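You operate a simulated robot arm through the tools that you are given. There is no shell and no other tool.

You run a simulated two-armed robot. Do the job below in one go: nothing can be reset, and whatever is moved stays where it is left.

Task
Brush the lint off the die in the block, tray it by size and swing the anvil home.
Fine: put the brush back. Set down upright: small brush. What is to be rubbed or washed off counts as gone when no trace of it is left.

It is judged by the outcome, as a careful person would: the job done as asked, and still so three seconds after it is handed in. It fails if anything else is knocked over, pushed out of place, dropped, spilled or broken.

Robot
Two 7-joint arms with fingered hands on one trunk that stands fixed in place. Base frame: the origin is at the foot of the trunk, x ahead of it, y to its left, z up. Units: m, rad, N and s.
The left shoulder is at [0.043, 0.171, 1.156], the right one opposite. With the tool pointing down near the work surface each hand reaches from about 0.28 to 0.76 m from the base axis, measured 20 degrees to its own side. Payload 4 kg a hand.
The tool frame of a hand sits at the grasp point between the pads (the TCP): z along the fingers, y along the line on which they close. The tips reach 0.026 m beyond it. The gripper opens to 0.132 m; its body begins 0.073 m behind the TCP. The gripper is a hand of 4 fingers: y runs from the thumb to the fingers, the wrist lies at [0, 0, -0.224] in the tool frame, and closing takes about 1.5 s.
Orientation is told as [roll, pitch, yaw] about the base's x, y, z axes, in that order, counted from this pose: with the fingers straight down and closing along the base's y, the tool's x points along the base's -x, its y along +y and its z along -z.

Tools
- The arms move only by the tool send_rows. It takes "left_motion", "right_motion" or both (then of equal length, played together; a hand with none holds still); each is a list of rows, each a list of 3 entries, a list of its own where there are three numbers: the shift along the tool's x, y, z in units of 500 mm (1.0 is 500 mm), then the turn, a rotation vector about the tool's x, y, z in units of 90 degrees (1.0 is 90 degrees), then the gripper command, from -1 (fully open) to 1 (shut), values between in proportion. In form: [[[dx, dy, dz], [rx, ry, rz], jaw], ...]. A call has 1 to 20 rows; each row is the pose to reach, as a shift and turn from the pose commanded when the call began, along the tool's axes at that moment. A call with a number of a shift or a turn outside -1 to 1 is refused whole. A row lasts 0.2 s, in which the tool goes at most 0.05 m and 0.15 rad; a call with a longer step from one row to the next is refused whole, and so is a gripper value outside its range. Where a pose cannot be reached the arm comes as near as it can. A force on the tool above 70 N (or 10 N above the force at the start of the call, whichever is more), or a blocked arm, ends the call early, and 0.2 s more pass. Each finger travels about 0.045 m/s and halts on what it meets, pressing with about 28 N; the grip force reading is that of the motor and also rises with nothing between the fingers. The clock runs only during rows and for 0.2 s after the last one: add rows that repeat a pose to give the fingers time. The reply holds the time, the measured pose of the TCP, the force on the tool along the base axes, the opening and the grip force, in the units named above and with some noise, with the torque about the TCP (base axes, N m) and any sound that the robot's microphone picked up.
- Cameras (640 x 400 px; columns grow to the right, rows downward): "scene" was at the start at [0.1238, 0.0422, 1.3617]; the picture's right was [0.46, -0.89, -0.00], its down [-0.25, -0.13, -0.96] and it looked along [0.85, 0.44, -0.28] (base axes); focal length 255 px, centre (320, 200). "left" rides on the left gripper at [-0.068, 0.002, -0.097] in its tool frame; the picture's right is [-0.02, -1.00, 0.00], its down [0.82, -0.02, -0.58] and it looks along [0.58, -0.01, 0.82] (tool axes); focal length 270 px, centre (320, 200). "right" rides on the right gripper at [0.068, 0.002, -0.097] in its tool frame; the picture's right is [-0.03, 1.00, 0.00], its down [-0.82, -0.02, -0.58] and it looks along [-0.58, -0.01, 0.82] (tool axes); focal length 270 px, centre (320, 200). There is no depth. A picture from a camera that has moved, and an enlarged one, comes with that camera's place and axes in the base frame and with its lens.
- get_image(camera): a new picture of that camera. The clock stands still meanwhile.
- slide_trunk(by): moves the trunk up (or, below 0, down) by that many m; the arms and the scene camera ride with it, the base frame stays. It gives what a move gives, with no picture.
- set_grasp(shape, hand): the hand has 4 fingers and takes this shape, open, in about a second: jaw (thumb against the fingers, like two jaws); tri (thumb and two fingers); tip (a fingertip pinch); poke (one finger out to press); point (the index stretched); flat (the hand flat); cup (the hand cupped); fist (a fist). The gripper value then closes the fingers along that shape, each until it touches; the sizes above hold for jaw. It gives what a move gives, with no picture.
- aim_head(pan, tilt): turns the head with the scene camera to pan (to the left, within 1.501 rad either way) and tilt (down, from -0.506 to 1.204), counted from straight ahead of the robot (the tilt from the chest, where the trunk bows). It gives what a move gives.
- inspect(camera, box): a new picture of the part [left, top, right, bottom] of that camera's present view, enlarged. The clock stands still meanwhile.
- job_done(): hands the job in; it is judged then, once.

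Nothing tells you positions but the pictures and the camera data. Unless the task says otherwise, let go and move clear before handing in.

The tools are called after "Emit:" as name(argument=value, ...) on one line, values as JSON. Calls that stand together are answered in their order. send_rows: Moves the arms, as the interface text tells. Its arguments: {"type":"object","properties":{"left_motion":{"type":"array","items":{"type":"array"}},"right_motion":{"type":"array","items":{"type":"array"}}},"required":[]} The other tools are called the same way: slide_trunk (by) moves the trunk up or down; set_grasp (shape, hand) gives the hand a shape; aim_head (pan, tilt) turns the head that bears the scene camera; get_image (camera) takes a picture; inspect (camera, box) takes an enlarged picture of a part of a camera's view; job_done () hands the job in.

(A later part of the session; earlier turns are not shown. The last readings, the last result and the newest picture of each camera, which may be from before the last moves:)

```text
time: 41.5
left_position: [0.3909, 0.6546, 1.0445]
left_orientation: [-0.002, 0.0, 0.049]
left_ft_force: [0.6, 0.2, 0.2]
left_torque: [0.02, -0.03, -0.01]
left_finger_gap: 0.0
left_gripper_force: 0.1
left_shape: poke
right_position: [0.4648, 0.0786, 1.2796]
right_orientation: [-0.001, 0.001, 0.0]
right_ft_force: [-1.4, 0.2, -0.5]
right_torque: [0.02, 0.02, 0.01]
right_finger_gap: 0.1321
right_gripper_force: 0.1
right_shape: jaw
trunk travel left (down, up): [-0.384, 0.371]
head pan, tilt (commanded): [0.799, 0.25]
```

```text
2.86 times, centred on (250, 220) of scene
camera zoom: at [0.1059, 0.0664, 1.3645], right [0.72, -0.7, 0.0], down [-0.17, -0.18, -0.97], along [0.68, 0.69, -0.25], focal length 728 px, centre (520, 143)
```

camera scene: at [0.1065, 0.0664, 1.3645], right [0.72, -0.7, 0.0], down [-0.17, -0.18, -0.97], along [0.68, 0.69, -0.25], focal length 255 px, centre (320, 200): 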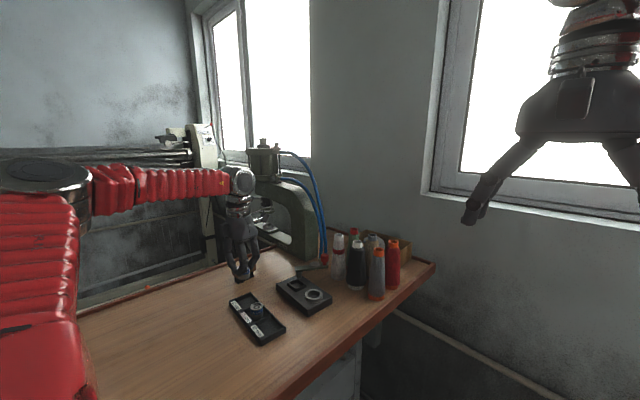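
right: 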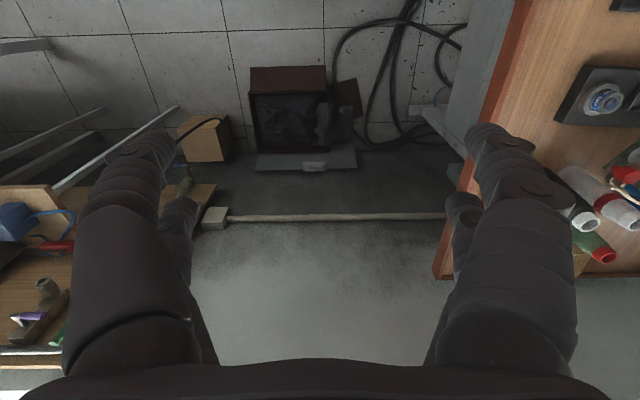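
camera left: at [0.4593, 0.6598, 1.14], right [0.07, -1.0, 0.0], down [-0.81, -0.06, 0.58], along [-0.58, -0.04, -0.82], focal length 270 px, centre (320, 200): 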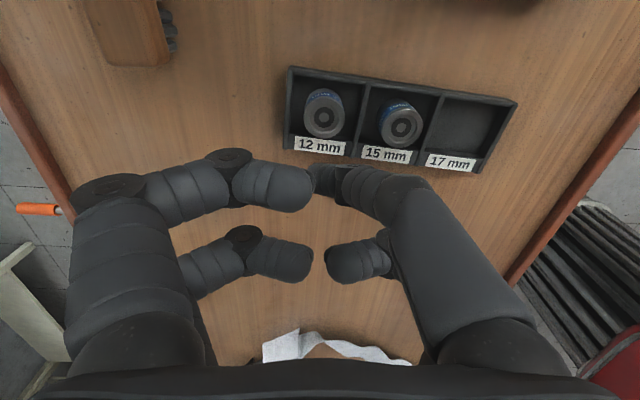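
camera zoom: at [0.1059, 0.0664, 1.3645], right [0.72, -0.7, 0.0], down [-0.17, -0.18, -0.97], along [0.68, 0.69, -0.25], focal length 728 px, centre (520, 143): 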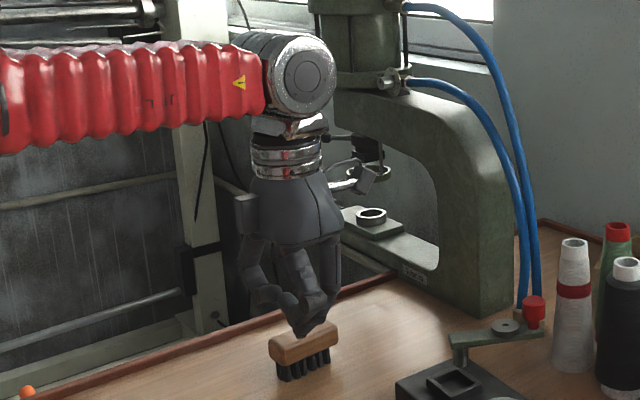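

One finger reaches out near the tool axis. I zoom to locate its tip exactly.

Emit:
inspect(camera="left", box=[220, 130, 440, 290])

Emit:
inspect(camera="scene", box=[270, 200, 330, 280])

Emit:
inspect(camera="scene", box=[275, 225, 385, 315])

Emit:
inspect(camera="scene", box=[280, 235, 340, 285])

```text
2.50 times, centred on (330, 210) of left
camera zoom: at [0.4593, 0.6598, 1.14], right [0.07, -1.0, 0.0], down [-0.81, -0.06, 0.58], along [-0.58, -0.04, -0.82], focal length 676 px, centre (295, 175)
```

zoom: 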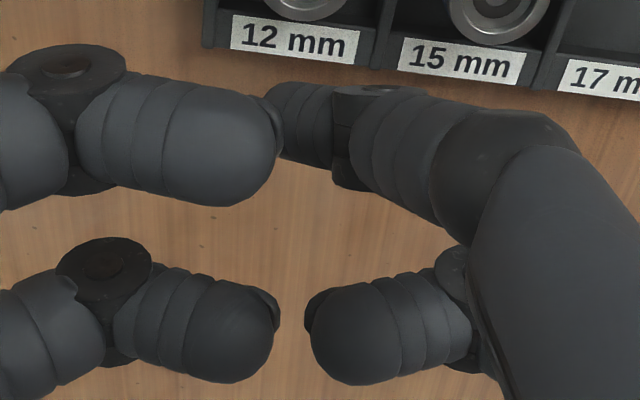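

```text
5.00 times, centred on (300, 240) of scene
camera zoom: at [0.1059, 0.0664, 1.3645], right [0.72, -0.7, 0.0], down [-0.17, -0.18, -0.97], along [0.68, 0.69, -0.25], focal length 1274 px, centre (420, 0)
```

zoom: 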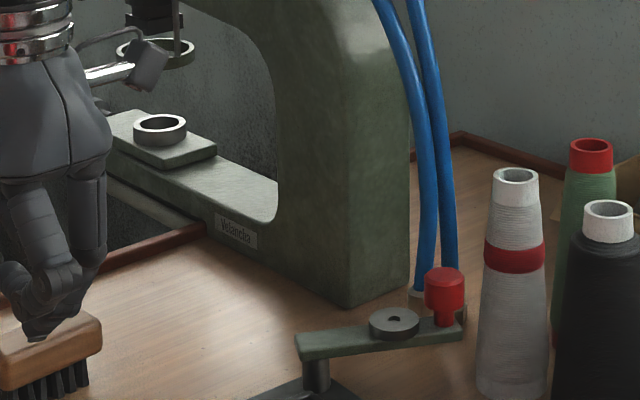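

```text
4.44 times, centred on (330, 270) of scene
camera zoom: at [0.1059, 0.0664, 1.3645], right [0.72, -0.7, 0.0], down [-0.17, -0.18, -0.97], along [0.68, 0.69, -0.25], focal length 1132 px, centre (276, -111)
```

zoom: 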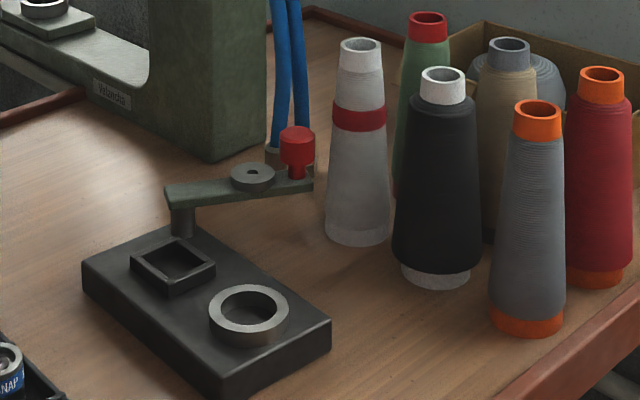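

```text
8.00 times, centred on (310, 260) of scene
camera zoom: at [0.1059, 0.0664, 1.3645], right [0.72, -0.7, 0.0], down [-0.17, -0.18, -0.97], along [0.68, 0.69, -0.25], focal length 2038 px, centre (400, -280)
```

zoom: 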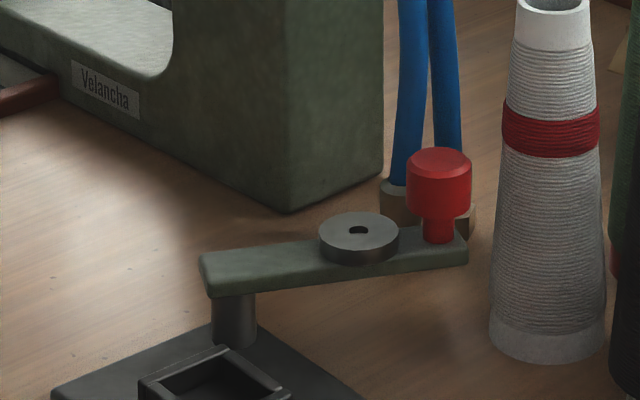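

I'll also look at the "point" shape, which may give a straighter finger for pushing the knob.

Emit:
set_grasp(hand="left", shape="point")

Emit:
get_image(camera="left")

Emit:
inspect(camera="scene", box=[200, 170, 290, 280])

```text
time: 42.5
left_position: [0.3911, 0.6542, 1.0424]
left_orientation: [-0.001, -0.001, 0.048]
left_ft_force: [-0.9, -0.3, -0.1]
left_torque: [0.03, 0.07, 0.02]
left_finger_gap: 0.0
left_gripper_force: 0.0
left_shape: point
right_position: [0.4658, 0.0784, 1.2799]
right_orientation: [0.001, 0.0, 0.0]
right_ft_force: [-0.5, -0.6, 0.5]
right_torque: [0.01, 0.01, -0.01]
right_finger_gap: 0.1321
right_gripper_force: 0.1
right_shape: jaw
trunk travel left (down, up): [-0.384, 0.371]
head pan, tilt (commanded): [0.799, 0.25]
```

```text
taken
camera left: at [0.4593, 0.6598, 1.1399], right [0.07, -1.0, 0.0], down [-0.81, -0.06, 0.58], along [-0.58, -0.04, -0.82], focal length 270 px, centre (320, 200)
```

left: 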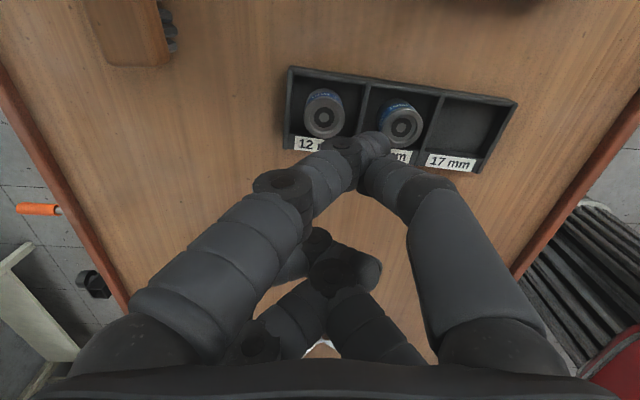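

```text
3.64 times, centred on (245, 225) of scene
camera zoom: at [0.1059, 0.0665, 1.3645], right [0.72, -0.7, 0.0], down [-0.17, -0.18, -0.97], along [0.68, 0.69, -0.25], focal length 926 px, centre (593, 109)
```

zoom: 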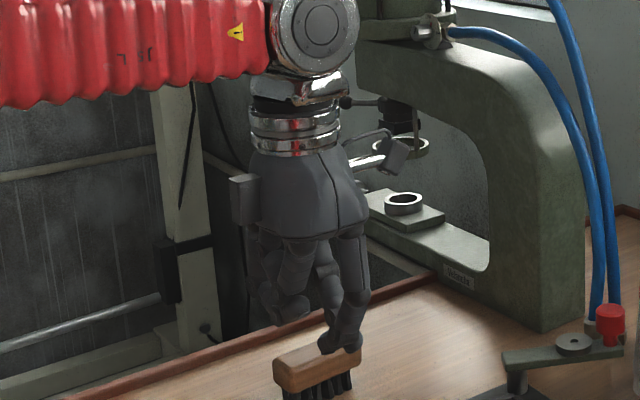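

Neither shape gives a straight pusher; the open jaw's inner finger side will serve better. I go back to jaw and take a straight-down look over the arm, knob and spool to measure them.

Emit:
set_grasp(hand="left", shape="jaw")

Emit:
send_rows(left_motion=[[[-0.02, -0.01, -0.05], [0, -0.065, 0], -1], [[-0.08, -0.03, -0.1], [0, -0.13, 0], -1], [[-0.16, -0.055, -0.136], [0, -0.195, 0], -1], [[-0.24, -0.08, -0.136], [0, -0.26, 0], -1], [[-0.32, -0.105, -0.136], [0, -0.325, 0], -1], [[-0.392, -0.13, -0.136], [0, -0.389, 0], -1], [[-0.392, -0.13, -0.136], [0, -0.389, 0], -1]])

Emit:
get_image(camera="left")

Emit:
inspect(camera="left", box=[230, 90, 410, 250])

```text
time: 43.4
left_position: [0.3909, 0.655, 1.0436]
left_orientation: [0.001, 0.001, 0.049]
left_ft_force: [0.5, 0.5, 0.4]
left_torque: [-0.03, 0.03, -0.01]
left_finger_gap: 0.1321
left_gripper_force: 0.1
left_shape: jaw
right_position: [0.4653, 0.0775, 1.2795]
right_orientation: [0.001, -0.001, -0.002]
right_ft_force: [0.4, -0.7, -0.2]
right_torque: [0.01, -0.02, 0.0]
right_finger_gap: 0.1318
right_gripper_force: 0.1
right_shape: jaw
trunk travel left (down, up): [-0.384, 0.371]
head pan, tilt (commanded): [0.799, 0.25]
```

```text
time: 45.0
left_position: [0.5904, 0.6, 1.1127]
left_orientation: [0.0, -0.612, 0.052]
left_ft_force: [-0.2, -0.4, 0.1]
left_torque: [0.03, -0.02, 0.02]
left_finger_gap: 0.132
left_gripper_force: 0.0
left_shape: jaw
right_position: [0.4643, 0.0781, 1.281]
right_orientation: [0.0, 0.0, -0.001]
right_ft_force: [-0.1, 0.3, -0.8]
right_torque: [-0.04, -0.01, -0.01]
right_finger_gap: 0.132
right_gripper_force: 0.1
right_shape: jaw
trunk travel left (down, up): [-0.384, 0.371]
head pan, tilt (commanded): [0.799, 0.25]
```

```text
taken
camera left: at [0.5914, 0.6014, 1.2313], right [0.07, -1.0, 0.01], down [-1.0, -0.07, 0.0], along [0.0, -0.01, -1.0], focal length 270 px, centre (320, 200)
```

left: 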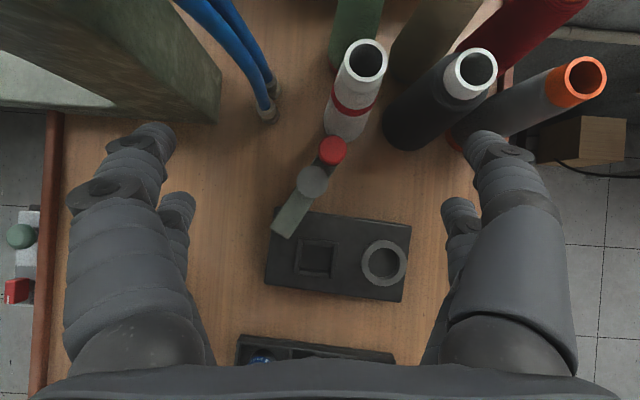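

```text
2.50 times, centred on (320, 170) of left
camera zoom: at [0.5914, 0.6014, 1.2313], right [0.07, -1.0, 0.01], down [-1.0, -0.07, 0.0], along [0.0, -0.01, -1.0], focal length 676 px, centre (320, 275)
```

zoom: 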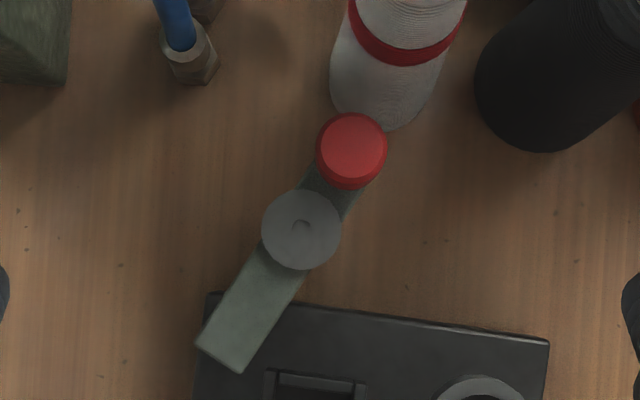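

Clear geometry: pivot ≈[0.564, 0.631], disc 0.050 m out, pocket 0.050 m out at −138°, arm now at −29°, knob at [0.638, 0.591], spool axis ≈[0.69, 0.577]. I'll push the arm from its rear edge with the closed jaw, yawing with it; first I bring the hand vertical and higher, then yaw +57°.

Emit:
send_rows(left_motion=[[[0.0003, 0.01, -0.02], [0, 0.078, 0], -1], [[0.0006, 0.02, -0.04], [0, 0.156, 0], -0.5], [[0.0009, 0.03, -0.06], [0, 0.234, 0], 0], [[0.0012, 0.04, -0.08], [0, 0.312, 0], 0.5], [[0.0014, 0.043, -0.0988], [0, 0.389, 0], 0.8], [[0.0014, 0.043, -0.0988], [0, 0.389, 0], 1]])

Emit:
send_rows(left_motion=[[[0, 0, 0], [0, 0, -0.09], 1], [[0, 0, 0], [0, 0, -0.18], 1], [[0, 0, 0], [0, 0, -0.27], 1], [[0, 0, 0], [0, 0, -0.36], 1], [[0, 0, 0], [0, 0, -0.45], 1], [[0, 0, 0], [0, 0, -0.54], 1], [[0, 0, 0], [0, 0, -0.634], 1], [[0, 0, 0], [0, 0, -0.634], 1]])

Emit:
get_image(camera="scene")

```text
time: 46.4
left_position: [0.5607, 0.6206, 1.1521]
left_orientation: [-0.002, 0.001, 0.048]
left_ft_force: [0.7, 0.2, 0.2]
left_torque: [-0.01, 0.02, 0.0]
left_finger_gap: 0.0327
left_gripper_force: 0.0
left_shape: jaw
right_position: [0.4632, 0.0788, 1.2804]
right_orientation: [0.0, -0.001, -0.001]
right_ft_force: [-0.2, 0.4, -0.6]
right_torque: [-0.01, -0.03, 0.01]
right_finger_gap: 0.132
right_gripper_force: 0.1
right_shape: jaw
trunk travel left (down, up): [-0.384, 0.371]
head pan, tilt (commanded): [0.799, 0.25]
```

```text
time: 48.1
left_position: [0.5614, 0.6192, 1.1511]
left_orientation: [-0.001, 0.001, 1.048]
left_ft_force: [0.5, 0.5, 0.2]
left_torque: [0.0, 0.02, 0.0]
left_finger_gap: 0.0001
left_gripper_force: 28.1
left_shape: jaw
right_position: [0.464, 0.0795, 1.2787]
right_orientation: [0.0, 0.0, 0.0]
right_ft_force: [-0.6, -1.3, -0.2]
right_torque: [0.02, 0.01, 0.02]
right_finger_gap: 0.1317
right_gripper_force: 0.0
right_shape: jaw
trunk travel left (down, up): [-0.384, 0.371]
head pan, tilt (commanded): [0.799, 0.25]
```

```text
taken
camera scene: at [0.1061, 0.0665, 1.3645], right [0.72, -0.7, 0.0], down [-0.17, -0.18, -0.97], along [0.68, 0.69, -0.25], focal length 255 px, centre (320, 200)
```

scene: 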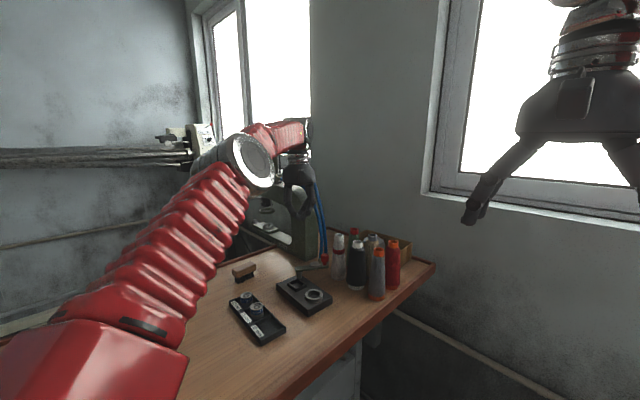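

Yaw +60° reached without trouble. Now I tilt the hand 20° outward and move above the starting point behind the arm, staying high.

Emit:
send_rows(left_motion=[[[-0.034, -0.0192, 0.03], [0.0217, -0.0512, 0], 1], [[-0.068, -0.0384, 0.07], [0.0435, -0.1024, 0], 1], [[-0.101, -0.0576, 0.12], [0.0652, -0.1535, 0], 1], [[-0.135, -0.0768, 0.182], [0.0869, -0.2047, 0], 1], [[-0.135, -0.0768, 0.182], [0.0869, -0.2047, 0], 1]])

Emit:
get_image(camera="left")

Emit:
inspect(camera="scene", box=[260, 130, 380, 310])

```text
time: 49.4
left_position: [0.627, 0.6585, 1.063]
left_orientation: [-0.141, -0.321, 1.067]
left_ft_force: [-0.6, -0.1, 0.4]
left_torque: [0.0, 0.02, 0.03]
left_finger_gap: 0.0
left_gripper_force: 28.5
left_shape: jaw
right_position: [0.4658, 0.0772, 1.279]
right_orientation: [-0.002, 0.0, 0.0]
right_ft_force: [-1.2, -0.6, 0.2]
right_torque: [0.04, -0.01, -0.01]
right_finger_gap: 0.1319
right_gripper_force: 0.0
right_shape: jaw
trunk travel left (down, up): [-0.384, 0.371]
head pan, tilt (commanded): [0.799, 0.25]
```

```text
taken
camera left: at [0.6303, 0.6966, 1.1741], right [0.86, -0.49, 0.14], down [-0.51, -0.81, 0.29], along [-0.03, -0.32, -0.95], focal length 270 px, centre (320, 200)
```

left: 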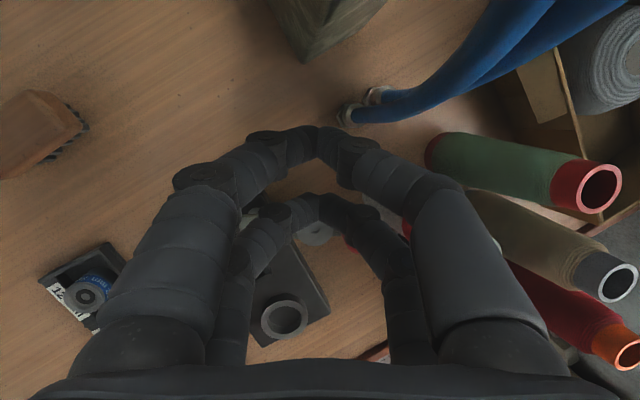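

```text
2.22 times, centred on (320, 220) of scene
camera zoom: at [0.1057, 0.0661, 1.3646], right [0.72, -0.7, 0.0], down [-0.17, -0.18, -0.97], along [0.68, 0.69, -0.25], focal length 566 px, centre (320, 156)
```

zoom: 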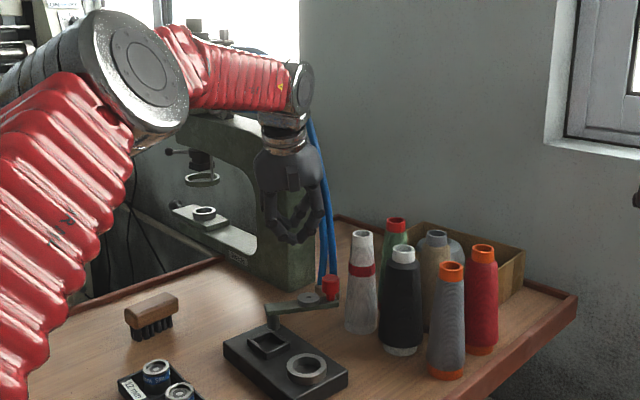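

The hand is behind the arm with clear space round it. I lower it to arm height (TCP z≈0.982).

Emit:
send_rows(left_motion=[[[0.017, 0.0072, 0.0507], [0, 0, 0], 1], [[0.034, 0.0145, 0.1015], [0, 0, 0], 1], [[0.051, 0.0217, 0.1522], [0, 0, 0], 1], [[0.051, 0.0217, 0.1522], [0, 0, 0], 1]])

Emit:
get_image(camera="left")

Emit:
inspect(camera="scene", box=[270, 190, 360, 300])

```text
time: 50.4
left_position: [0.6274, 0.6596, 0.9793]
left_orientation: [-0.141, -0.32, 1.068]
left_ft_force: [-0.1, 0.8, -0.2]
left_torque: [0.01, -0.01, 0.0]
left_finger_gap: 0.0003
left_gripper_force: 27.9
left_shape: jaw
right_position: [0.4652, 0.0786, 1.2793]
right_orientation: [-0.001, 0.0, -0.001]
right_ft_force: [0.1, 0.5, 0.4]
right_torque: [0.0, -0.04, 0.0]
right_finger_gap: 0.1317
right_gripper_force: 0.2
right_shape: jaw
trunk travel left (down, up): [-0.384, 0.371]
head pan, tilt (commanded): [0.799, 0.25]
```

```text
taken
camera left: at [0.6302, 0.6965, 1.092], right [0.86, -0.49, 0.14], down [-0.51, -0.81, 0.29], along [-0.03, -0.32, -0.95], focal length 270 px, centre (320, 200)
```

left: 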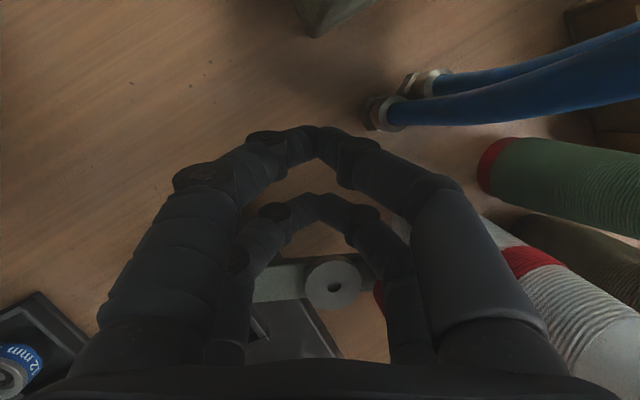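

```text
3.64 times, centred on (315, 245) of scene
camera zoom: at [0.1058, 0.0662, 1.3646], right [0.72, -0.7, 0.0], down [-0.17, -0.18, -0.97], along [0.68, 0.69, -0.25], focal length 926 px, centre (338, 36)
```

zoom: 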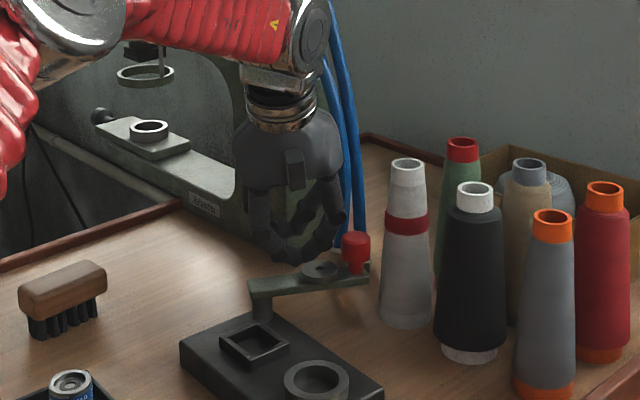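

The fingertips sit behind the disc. I start the push along the arc: first to contact and about 12° of swing, yawing the hand along.

Emit:
send_rows(left_motion=[[[0.024, -0.0013, -0.0078], [0, 0, 0], 1], [[0.0481, -0.0026, -0.0157], [0, 0, 0], 1], [[0.0574, -0.0094, -0.0179], [0, 0, 0.0645], 1], [[0.0667, -0.0162, -0.02], [0, 0, 0.129], 1], [[0.0667, -0.0162, -0.02], [0, 0, 0.129], 1]])

Emit:
get_image(camera="left")

Emit:
inspect(camera="scene", box=[270, 190, 360, 300])

```text
time: 51.5
left_position: [0.6168, 0.6248, 0.9795]
left_orientation: [-0.07, -0.341, 0.853]
left_ft_force: [-0.1, 1.1, 0.0]
left_torque: [-0.02, -0.01, -0.02]
left_finger_gap: 0.0
left_gripper_force: 27.7
left_shape: jaw
right_position: [0.4653, 0.0788, 1.279]
right_orientation: [0.0, 0.0, 0.0]
right_ft_force: [0.0, -0.2, 0.0]
right_torque: [0.01, 0.03, -0.01]
right_finger_gap: 0.1317
right_gripper_force: 0.1
right_shape: jaw
trunk travel left (down, up): [-0.384, 0.371]
head pan, tilt (commanded): [0.799, 0.25]
```

```text
taken
camera left: at [0.631, 0.6545, 1.0932], right [0.75, -0.66, 0.07], down [-0.65, -0.71, 0.27], along [-0.12, -0.25, -0.96], focal length 270 px, centre (320, 200)
```

left: 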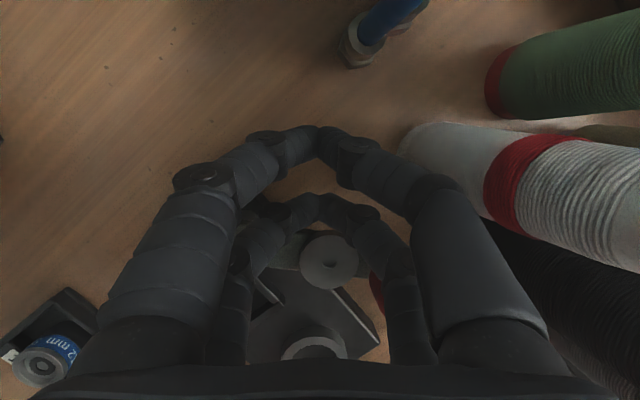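

```text
3.64 times, centred on (315, 245) of scene
camera zoom: at [0.1062, 0.0665, 1.3645], right [0.72, -0.7, 0.0], down [-0.17, -0.18, -0.97], along [0.68, 0.69, -0.25], focal length 926 px, centre (338, 36)
```

zoom: 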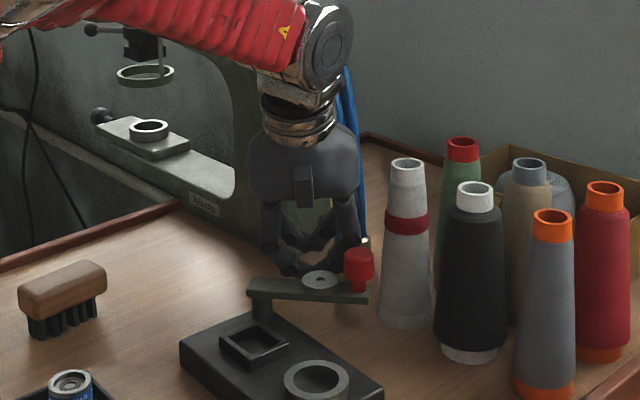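

The arm followed easily with almost no force and the spool stays clear. I continue the arc to about −77°.

Emit:
send_rows(left_motion=[[[0.0098, -0.0071, -0.0029], [0, 0, 0.0667], 1], [[0.0196, -0.0142, -0.0058], [0, 0, 0.133], 1], [[0.0303, -0.0187, -0.0093], [0, 0, 0.2], 1], [[0.041, -0.0232, -0.0128], [0, 0, 0.267], 1], [[0.0523, -0.0254, -0.0166], [0, 0, 0.333], 1], [[0.0636, -0.0276, -0.0204], [0, 0, 0.4], 1], [[0.0636, -0.0276, -0.0204], [0, 0, 0.4], 1]])

Emit:
get_image(camera="left")

Emit:
inspect(camera="scene", box=[270, 190, 360, 310])

```text
time: 53.1
left_position: [0.6045, 0.5915, 0.9796]
left_orientation: [0.153, -0.317, 0.188]
left_ft_force: [0.5, 0.0, -0.1]
left_torque: [0.02, 0.03, 0.06]
left_finger_gap: 0.0
left_gripper_force: 27.9
left_shape: jaw
right_position: [0.4648, 0.0786, 1.2788]
right_orientation: [0.002, 0.002, 0.001]
right_ft_force: [-0.6, -0.3, -0.2]
right_torque: [-0.04, 0.02, 0.03]
right_finger_gap: 0.132
right_gripper_force: 0.1
right_shape: jaw
trunk travel left (down, up): [-0.384, 0.371]
head pan, tilt (commanded): [0.799, 0.25]
```

```text
taken
camera left: at [0.6415, 0.5849, 1.0917], right [0.26, -0.96, -0.14], down [-0.91, -0.28, 0.29], along [-0.31, 0.05, -0.95], focal length 270 px, centre (320, 200)
```

left: 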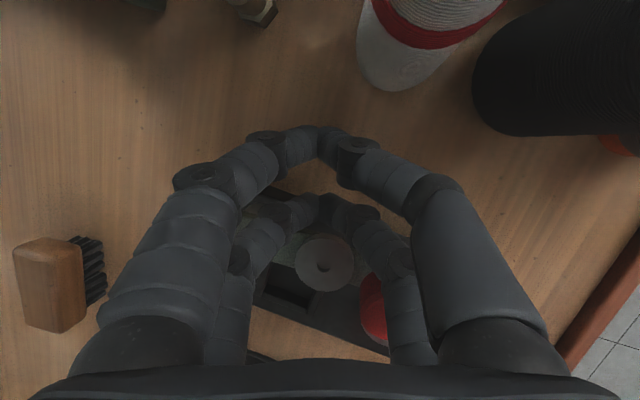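

```text
3.33 times, centred on (315, 250) of scene
camera zoom: at [0.1062, 0.0665, 1.3645], right [0.72, -0.7, 0.0], down [-0.17, -0.18, -0.97], along [0.68, 0.69, -0.25], focal length 849 px, centre (337, 33)
```

zoom: 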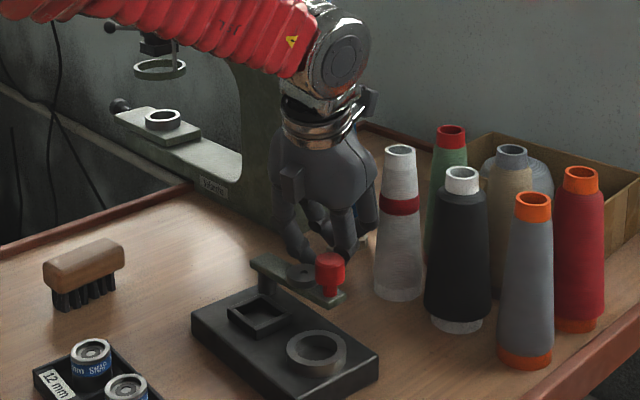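

The arm is near −75° and all else is undisturbed. I continue to about −113°.

Emit:
send_rows(left_motion=[[[0.0093, -0.0065, -0.004], [0, 0, 0.0667], 1], [[0.0186, -0.013, -0.008], [0, 0, 0.133], 1], [[0.0295, -0.0173, -0.0114], [0, 0, 0.2], 1], [[0.0404, -0.0216, -0.0148], [0, 0, 0.267], 1], [[0.0521, -0.0235, -0.0177], [0, 0, 0.333], 1], [[0.0638, -0.0254, -0.0206], [0, 0, 0.4], 1], [[0.0638, -0.0254, -0.0206], [0, 0, 0.4], 1]])

Emit:
get_image(camera="left")

Emit:
inspect(camera="scene", box=[260, 210, 350, 320])

```text
time: 54.8
left_position: [0.5749, 0.5704, 0.9772]
left_orientation: [0.307, -0.166, -0.44]
left_ft_force: [1.1, 0.3, -0.6]
left_torque: [0.02, -0.01, 0.03]
left_finger_gap: 0.0003
left_gripper_force: 27.8
left_shape: jaw
right_position: [0.4658, 0.0775, 1.2794]
right_orientation: [-0.001, 0.0, 0.002]
right_ft_force: [0.5, 1.0, 0.6]
right_torque: [0.02, -0.02, 0.05]
right_finger_gap: 0.1316
right_gripper_force: 0.0
right_shape: jaw
trunk travel left (down, up): [-0.384, 0.371]
head pan, tilt (commanded): [0.799, 0.25]
```

```text
taken
camera left: at [0.6098, 0.5235, 1.0799], right [-0.34, -0.89, -0.29], down [-0.89, 0.21, 0.4], along [-0.3, 0.4, -0.87], focal length 270 px, centre (320, 200)
```

left: 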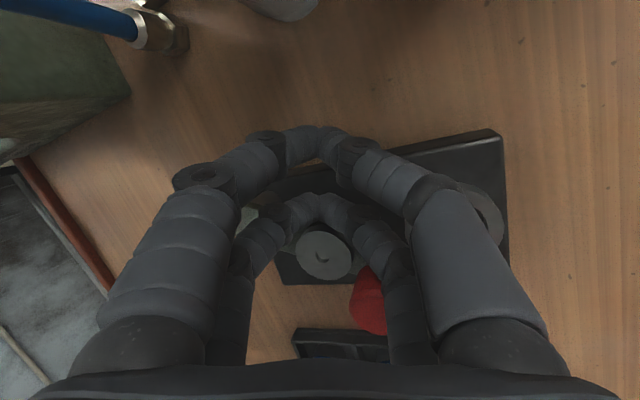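

```text
3.64 times, centred on (305, 265) of scene
camera zoom: at [0.1062, 0.0665, 1.3645], right [0.72, -0.7, 0.0], down [-0.17, -0.18, -0.97], along [0.68, 0.69, -0.25], focal length 926 px, centre (374, -36)
```

zoom: 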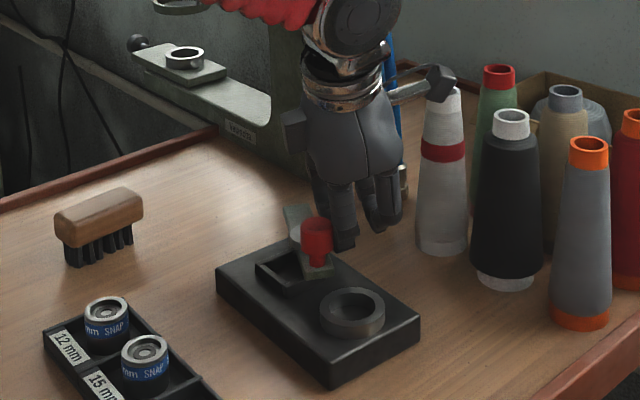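

The arm is at about −117°, roughly 20° short of home. I push a further 12°, then look.

Emit:
send_rows(left_motion=[[[0.0098, -0.0064, -0.0028], [0, 0, 0.0667], 1], [[0.0196, -0.0128, -0.0056], [0, 0, 0.133], 1], [[0.0196, -0.0128, -0.0056], [0, 0, 0.133], 1]])

Emit:
get_image(camera="left")

Emit:
inspect(camera="scene", box=[265, 235, 345, 315])

```text
time: 55.5
left_position: [0.5632, 0.5686, 0.9771]
left_orientation: [0.334, -0.101, -0.641]
left_ft_force: [-0.4, 0.0, 0.3]
left_torque: [0.0, 0.04, 0.02]
left_finger_gap: 0.0
left_gripper_force: 28.2
left_shape: jaw
right_position: [0.4656, 0.0788, 1.2787]
right_orientation: [0.0, 0.0, 0.0]
right_ft_force: [-0.4, 0.1, 0.3]
right_torque: [0.01, 0.01, 0.03]
right_finger_gap: 0.132
right_gripper_force: 0.1
right_shape: jaw
trunk travel left (down, up): [-0.384, 0.371]
head pan, tilt (commanded): [0.799, 0.25]
```

```text
taken
camera left: at [0.592, 0.5093, 1.0745], right [-0.52, -0.79, -0.32], down [-0.82, 0.35, 0.45], along [-0.25, 0.5, -0.83], focal length 270 px, centre (320, 200)
```

left: 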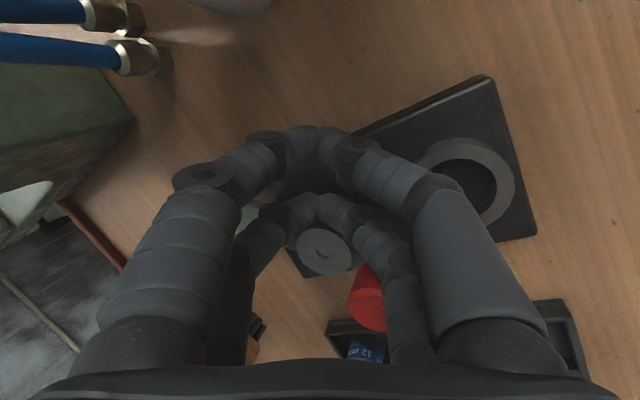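

```text
5.00 times, centred on (305, 275) of scene
camera zoom: at [0.1062, 0.0665, 1.3645], right [0.72, -0.7, 0.0], down [-0.17, -0.18, -0.97], along [0.68, 0.69, -0.25], focal length 1274 px, centre (395, -175)
```

zoom: 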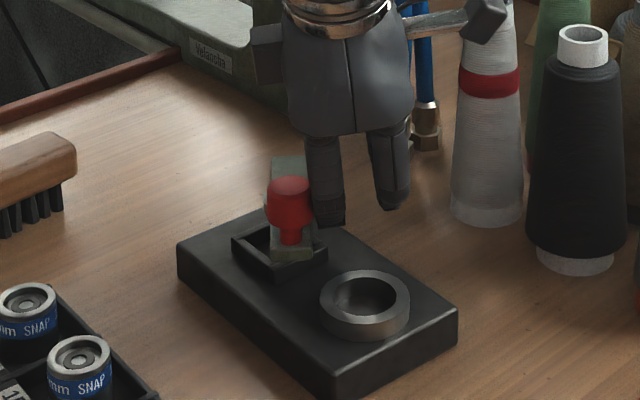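

The arm now points at about −129°. About 9° remain; I push another half-step and look.

Emit:
send_rows(left_motion=[[[0.005, -0.0032, -0.0012], [0, 0, 0.0333], 1], [[0.01, -0.0064, -0.0023], [0, 0, 0.0667], 1], [[0.01, -0.0064, -0.0023], [0, 0, 0.0667], 1]])

Emit:
get_image(camera="left")

Emit:
inspect(camera="scene", box=[265, 235, 345, 315])

```text
time: 56.4
left_position: [0.5571, 0.569, 0.9757]
left_orientation: [0.344, -0.067, -0.741]
left_ft_force: [0.0, 0.2, 0.2]
left_torque: [0.0, 0.0, 0.0]
left_finger_gap: 0.0
left_gripper_force: 28.0
left_shape: jaw
right_position: [0.4656, 0.0787, 1.2794]
right_orientation: [0.0, -0.002, 0.0]
right_ft_force: [0.5, -0.9, 0.0]
right_torque: [0.0, 0.0, 0.02]
right_finger_gap: 0.1317
right_gripper_force: 0.0
right_shape: jaw
trunk travel left (down, up): [-0.384, 0.371]
head pan, tilt (commanded): [0.799, 0.25]
```

```text
taken
camera left: at [0.5818, 0.5042, 1.0716], right [-0.6, -0.73, -0.33], down [-0.77, 0.42, 0.48], along [-0.21, 0.55, -0.81], focal length 270 px, centre (320, 200)
```

left: 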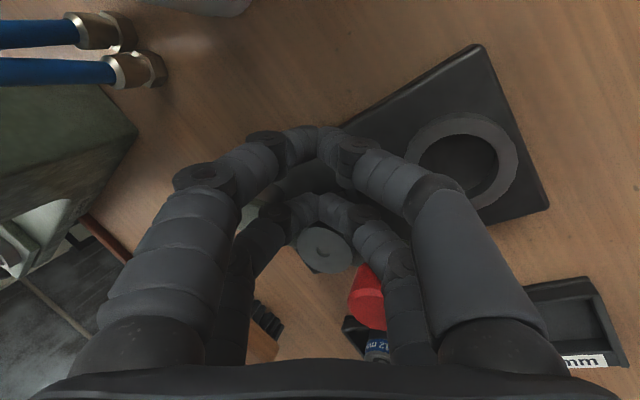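

```text
5.00 times, centred on (305, 275) of scene
camera zoom: at [0.1061, 0.0665, 1.3645], right [0.72, -0.7, 0.0], down [-0.17, -0.18, -0.97], along [0.68, 0.69, -0.25], focal length 1274 px, centre (395, -175)
```

zoom: 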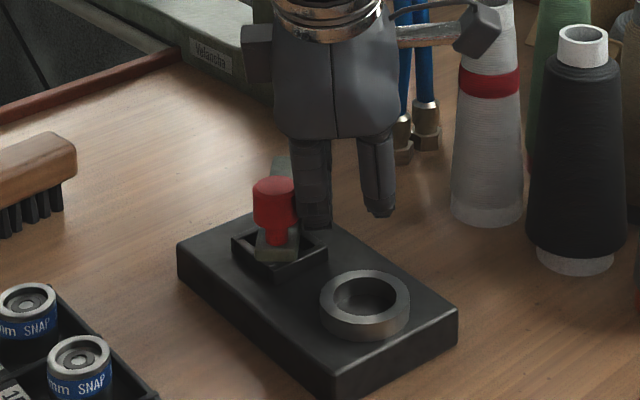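

The knob now lies at roughly −137°. I back the hand off the arm and up, so that I can look straight down at the disc over the pocket.

Emit:
send_rows(left_motion=[[[-0.02, -0.0022, 0.0007], [0, 0, 0], 1], [[-0.0396, -0.0044, 0.0014], [0, 0, 0], 1], [[-0.045, 0.022, -0.074], [0, 0, 0], 1], [[-0.051, 0.049, -0.15], [0, 0, 0], 1], [[-0.0566, 0.076, -0.2242], [0, 0, 0], 1], [[-0.0566, 0.076, -0.2242], [0, 0, 0], 1]])

Emit:
send_rows(left_motion=[[[0, 0, 0], [0, 0, -0.09], 1], [[0, 0, 0], [0, 0, -0.18], 0.7], [[0, 0, 0], [0, 0, -0.27], 0.4], [[0, 0, 0], [0, 0, -0.36], 0], [[0, 0, 0], [0, 0, -0.45], -0.5], [[0, 0, 0], [0, 0, -0.489], -1], [[0, 0, 0], [0, 0, -0.489], -1]])

Emit:
get_image(camera="left")

Emit:
inspect(camera="scene", box=[265, 235, 345, 315])

```text
time: 57.8
left_position: [0.572, 0.5551, 1.0973]
left_orientation: [0.342, -0.066, -0.741]
left_ft_force: [0.5, -0.1, 0.2]
left_torque: [0.0, 0.0, 0.01]
left_finger_gap: 0.0
left_gripper_force: 27.9
left_shape: jaw
right_position: [0.4652, 0.0791, 1.2798]
right_orientation: [0.0, 0.001, -0.001]
right_ft_force: [-0.1, -0.9, 0.4]
right_torque: [0.0, 0.0, -0.02]
right_finger_gap: 0.1318
right_gripper_force: 0.1
right_shape: jaw
trunk travel left (down, up): [-0.384, 0.371]
head pan, tilt (commanded): [0.799, 0.25]
```

```text
time: 59.4
left_position: [0.5704, 0.5548, 1.0947]
left_orientation: [0.205, -0.284, 0.013]
left_ft_force: [-0.2, -0.6, -0.5]
left_torque: [0.03, -0.01, -0.04]
left_finger_gap: 0.0965
left_gripper_force: 0.0
left_shape: jaw
right_position: [0.4651, 0.0783, 1.2792]
right_orientation: [-0.001, 0.002, 0.0]
right_ft_force: [-0.1, -0.3, 0.9]
right_torque: [-0.01, 0.02, -0.01]
right_finger_gap: 0.1317
right_gripper_force: 0.0
right_shape: jaw
trunk travel left (down, up): [-0.384, 0.371]
head pan, tilt (commanded): [0.799, 0.25]
```

```text
taken
camera left: at [0.6093, 0.5364, 1.206], right [0.09, -0.98, -0.19], down [-0.94, -0.15, 0.31], along [-0.33, 0.15, -0.93], focal length 270 px, centre (320, 200)
```

left: 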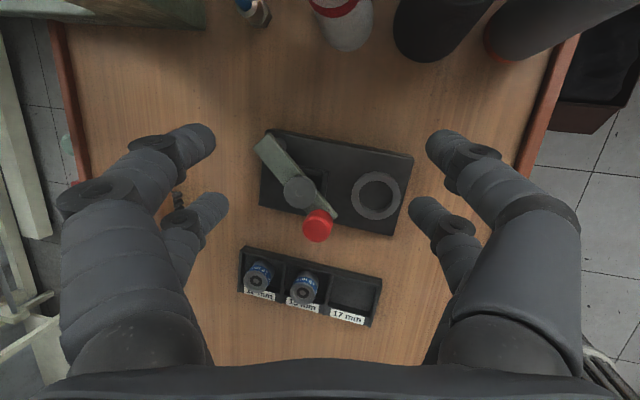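

```text
5.00 times, centred on (305, 275) of scene
camera zoom: at [0.106, 0.0665, 1.3645], right [0.72, -0.7, 0.0], down [-0.17, -0.18, -0.97], along [0.68, 0.69, -0.25], focal length 1274 px, centre (395, -175)
```

zoom: 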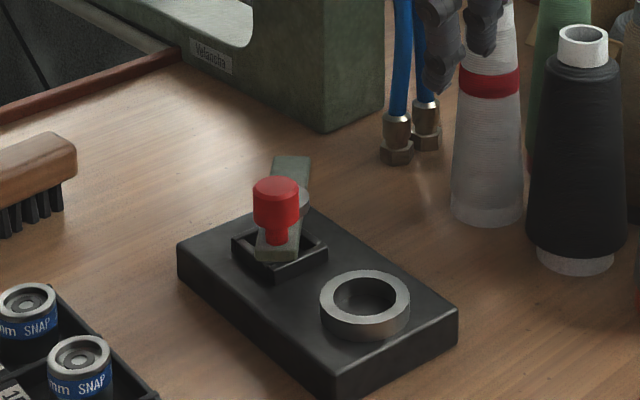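

I zoom on the block from this angle, then will go overhead for an exact check.

Emit:
inspect(camera="left", box=[240, 115, 430, 255])

Emit:
send_rows(left_motion=[[[0, 0, 0], [0.0414, 0.0614, 0], -1], [[0, 0, 0], [0.0828, 0.1229, 0], -1], [[0, 0, 0], [0.1242, 0.1843, 0], -1], [[0, 0, 0], [0.1242, 0.1843, 0], -1]])

```text
2.86 times, centred on (335, 185) of left
camera zoom: at [0.6093, 0.5364, 1.206], right [0.09, -0.98, -0.19], down [-0.94, -0.15, 0.31], along [-0.33, 0.15, -0.93], focal length 772 px, centre (277, 243)
```

zoom: 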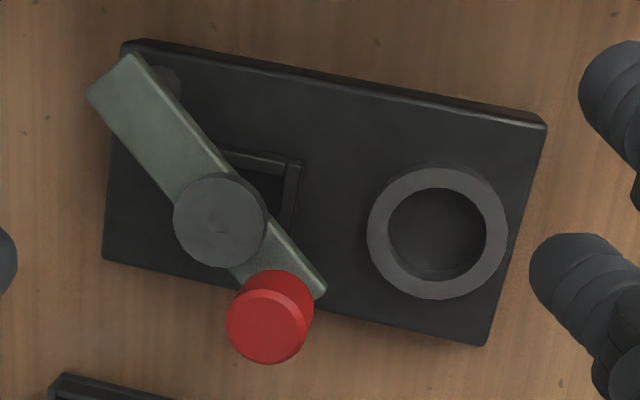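

```text
time: 60.4
left_position: [0.5689, 0.553, 1.0959]
left_orientation: [0.0, 0.003, 0.039]
left_ft_force: [0.1, -0.2, -0.3]
left_torque: [-0.02, 0.0, -0.03]
left_finger_gap: 0.1321
left_gripper_force: 0.0
left_shape: jaw
right_position: [0.4649, 0.0782, 1.2798]
right_orientation: [0.001, 0.0, 0.0]
right_ft_force: [0.2, -0.1, -0.2]
right_torque: [-0.01, 0.01, -0.03]
right_finger_gap: 0.132
right_gripper_force: 0.1
right_shape: jaw
trunk travel left (down, up): [-0.384, 0.371]
head pan, tilt (commanded): [0.799, 0.25]
```

Now to straight above the pocket with the camera looking down.

Emit:
send_rows(left_motion=[[[0.016, 0.018, -0.01], [0, -0.078, 0], -1], [[0.032, 0.036, -0.01], [0, -0.156, 0], -1], [[0.048, 0.054, -0.01], [0, -0.234, 0], -1], [[0.064, 0.072, -0.01], [0, -0.312, 0], -1], [[0.0796, 0.0912, -0.01], [0, -0.389, 0], -1], [[0.0796, 0.0912, -0.01], [0, -0.389, 0], -1]])

Emit:
get_image(camera="left")

Emit:
inspect(camera="left", box=[240, 120, 430, 260])

```text
time: 61.8
left_position: [0.5296, 0.5974, 1.1008]
left_orientation: [0.004, -0.609, 0.037]
left_ft_force: [0.0, 0.9, 1.3]
left_torque: [-0.02, 0.0, -0.01]
left_finger_gap: 0.1317
left_gripper_force: 0.1
left_shape: jaw
right_position: [0.466, 0.078, 1.2795]
right_orientation: [0.001, 0.001, 0.0]
right_ft_force: [0.4, -0.4, -0.7]
right_torque: [0.01, 0.04, 0.0]
right_finger_gap: 0.1321
right_gripper_force: 0.1
right_shape: jaw
trunk travel left (down, up): [-0.384, 0.371]
head pan, tilt (commanded): [0.799, 0.25]
```

```text
taken
camera left: at [0.5301, 0.5983, 1.219], right [0.06, -1.0, 0.01], down [-1.0, -0.06, 0.01], along [-0.01, -0.01, -1.0], focal length 270 px, centre (320, 200)
```

left: 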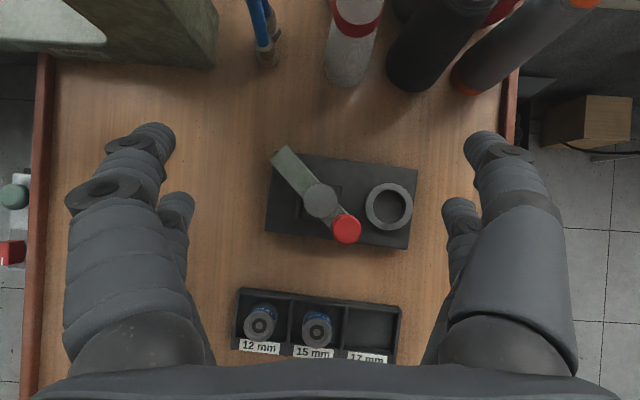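

```text
2.86 times, centred on (335, 190) of left
camera zoom: at [0.5301, 0.5983, 1.219], right [0.06, -1.0, 0.01], down [-1.0, -0.06, 0.01], along [-0.01, -0.01, -1.0], focal length 772 px, centre (277, 229)
```

zoom: 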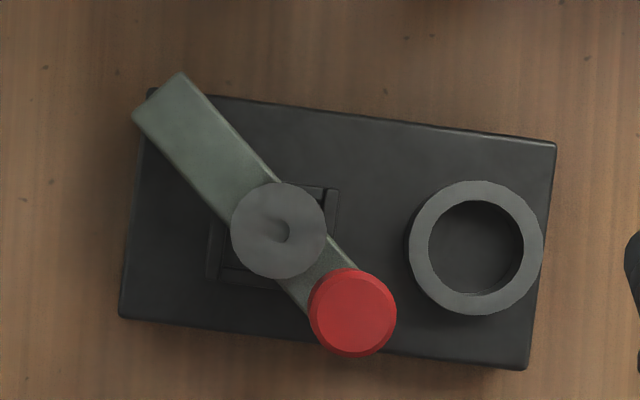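

The disc is nearly over the pocket; it looks about 3 mm (≈3°) short. I zoom in to measure exactly.

Emit:
inspect(camera="left", box=[285, 165, 365, 245])

Emit:
inspect(camera="scene", box=[280, 255, 320, 295])

```text
5.00 times, centred on (325, 205) of left
camera zoom: at [0.5301, 0.5983, 1.219], right [0.06, -1.0, 0.01], down [-1.0, -0.06, 0.01], along [-0.01, -0.01, -1.0], focal length 1351 px, centre (295, 175)
```

zoom: 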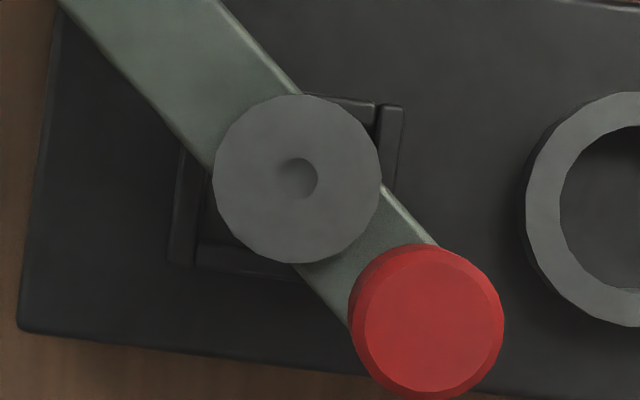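

```text
10.00 times, centred on (300, 275) of scene
camera zoom: at [0.1066, 0.066, 1.3645], right [0.72, -0.7, 0.0], down [-0.17, -0.18, -0.97], along [0.68, 0.69, -0.25], focal length 2547 px, centre (520, -550)
```

zoom: 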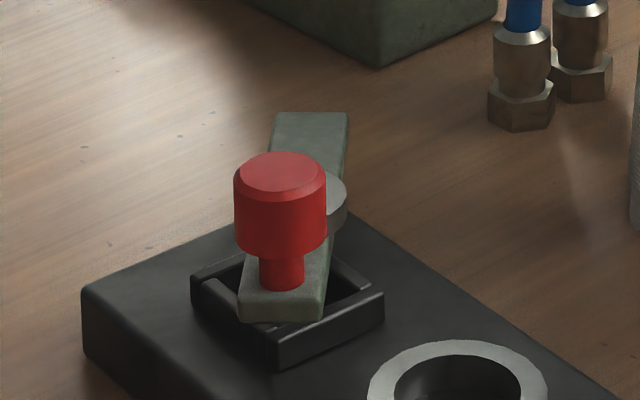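

The disc is about 2.8 mm (3°) short of the pocket centre. I'll come in vertically behind the disc with the closed jaw at yaw −46° for a fine nudge; first to a safe point above the start.

Emit:
send_rows(left_motion=[[[-0.01, -0.019, 0.0], [0, 0.078, 0], -0.5], [[-0.02, -0.038, 0.02], [0, 0.156, 0], 0], [[-0.03, -0.056, 0.04], [0, 0.234, 0], 0.5], [[-0.039, -0.075, 0.06], [0, 0.312, 0], 0.8], [[-0.0482, -0.0938, 0.0824], [0, 0.388, 0], 1], [[-0.0482, -0.0938, 0.0824], [0, 0.388, 0], 1]])

Emit:
send_rows(left_motion=[[[0, 0, 0], [0, 0, 0.09], 1], [[0, 0, 0], [0, 0, 0.18], 1], [[0, 0, 0], [0, 0, 0.27], 1], [[0, 0, 0], [0, 0, 0.36], 1], [[0, 0, 0], [0, 0, 0.45], 1], [[0, 0, 0], [0, 0, 0.534], 1], [[0, 0, 0], [0, 0, 0.534], 1]])

Emit:
get_image(camera="left")

Emit:
inspect(camera="scene", box=[255, 200, 355, 310])

```text
time: 63.1
left_position: [0.5737, 0.5544, 1.0814]
left_orientation: [0.003, 0.003, 0.043]
left_ft_force: [-0.4, -0.3, 0.1]
left_torque: [-0.01, 0.02, 0.07]
left_finger_gap: 0.0144
left_gripper_force: 0.0
left_shape: jaw
right_position: [0.464, 0.0791, 1.2809]
right_orientation: [0.0, 0.001, 0.0]
right_ft_force: [0.0, 0.3, -0.3]
right_torque: [0.01, -0.05, 0.01]
right_finger_gap: 0.1319
right_gripper_force: 0.0
right_shape: jaw
trunk travel left (down, up): [-0.384, 0.371]
head pan, tilt (commanded): [0.799, 0.25]
```

```text
time: 64.8
left_position: [0.5752, 0.5532, 1.0807]
left_orientation: [0.002, 0.002, -0.801]
left_ft_force: [0.3, 0.4, -0.1]
left_torque: [-0.01, 0.01, 0.0]
left_finger_gap: 0.0001
left_gripper_force: 28.0
left_shape: jaw
right_position: [0.4641, 0.0792, 1.2788]
right_orientation: [-0.002, -0.001, 0.0]
right_ft_force: [0.3, 0.0, -0.1]
right_torque: [0.0, -0.01, 0.03]
right_finger_gap: 0.1318
right_gripper_force: 0.1
right_shape: jaw
trunk travel left (down, up): [-0.384, 0.371]
head pan, tilt (commanded): [0.799, 0.25]
```

```text
taken
camera left: at [0.6231, 0.5047, 1.177], right [-0.7, -0.72, 0.0], down [-0.58, 0.57, 0.58], along [-0.41, 0.41, -0.81], focal length 270 px, centre (320, 200)
```

left: 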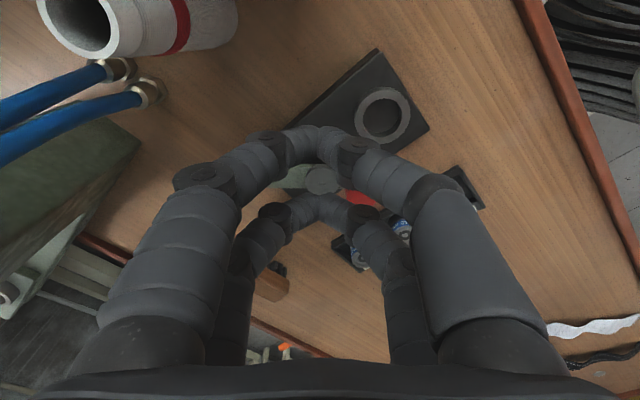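

```text
3.64 times, centred on (305, 255) of scene
camera zoom: at [0.1062, 0.0665, 1.3645], right [0.72, -0.7, 0.0], down [-0.17, -0.18, -0.97], along [0.68, 0.69, -0.25], focal length 926 px, centre (374, 0)
```

zoom: 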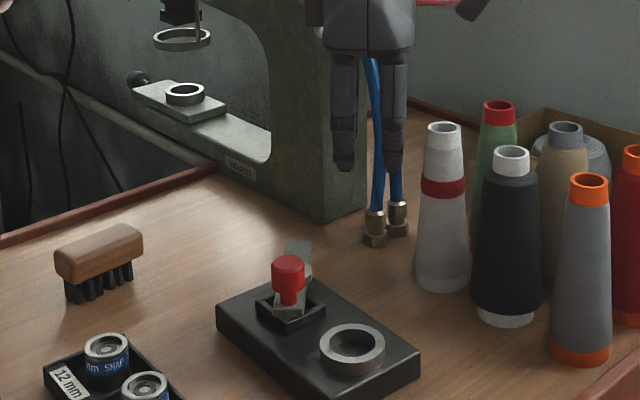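

All clear. I descend to disc height behind the arm.

Emit:
send_rows(left_motion=[[[0, 0, 0.07], [0, 0, 0], 1], [[0, 0, 0.14], [0, 0, 0], 1], [[0, 0, 0.205], [0, 0, 0], 1], [[0, 0, 0.205], [0, 0, 0], 1]])

Emit:
get_image(camera="left")

Emit:
inspect(camera="scene", box=[265, 225, 345, 315])

```text
time: 65.8
left_position: [0.574, 0.5536, 0.9785]
left_orientation: [0.001, 0.004, -0.797]
left_ft_force: [-0.4, 0.3, 0.8]
left_torque: [0.0, 0.03, 0.0]
left_finger_gap: 0.0001
left_gripper_force: 27.9
left_shape: jaw
right_position: [0.4645, 0.0778, 1.2797]
right_orientation: [-0.001, 0.0, 0.0]
right_ft_force: [0.4, 0.5, 0.4]
right_torque: [-0.04, 0.02, -0.04]
right_finger_gap: 0.1321
right_gripper_force: 0.0
right_shape: jaw
trunk travel left (down, up): [-0.384, 0.371]
head pan, tilt (commanded): [0.799, 0.25]
```

```text
taken
camera left: at [0.622, 0.5042, 1.0749], right [-0.7, -0.72, 0.0], down [-0.58, 0.57, 0.58], along [-0.41, 0.41, -0.81], focal length 270 px, centre (320, 200)
```

left: 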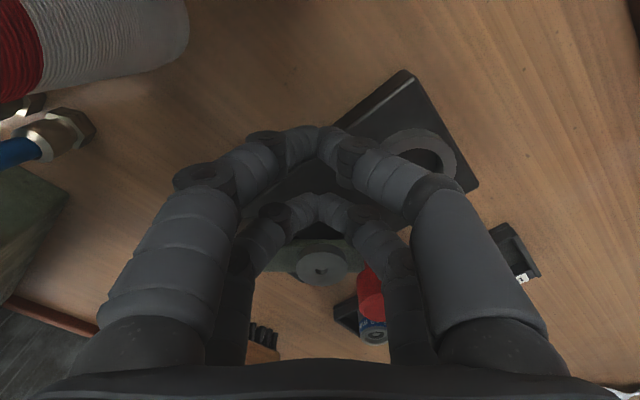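

```text
4.44 times, centred on (305, 270) of scene
camera zoom: at [0.1058, 0.0662, 1.3646], right [0.72, -0.7, 0.0], down [-0.17, -0.18, -0.97], along [0.68, 0.69, -0.25], focal length 1132 px, centre (387, -111)
```

zoom: 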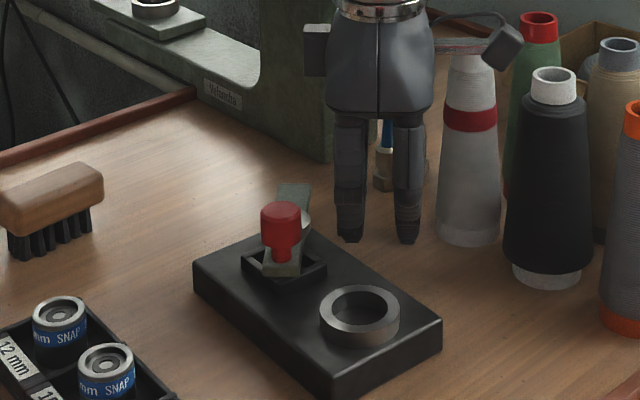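

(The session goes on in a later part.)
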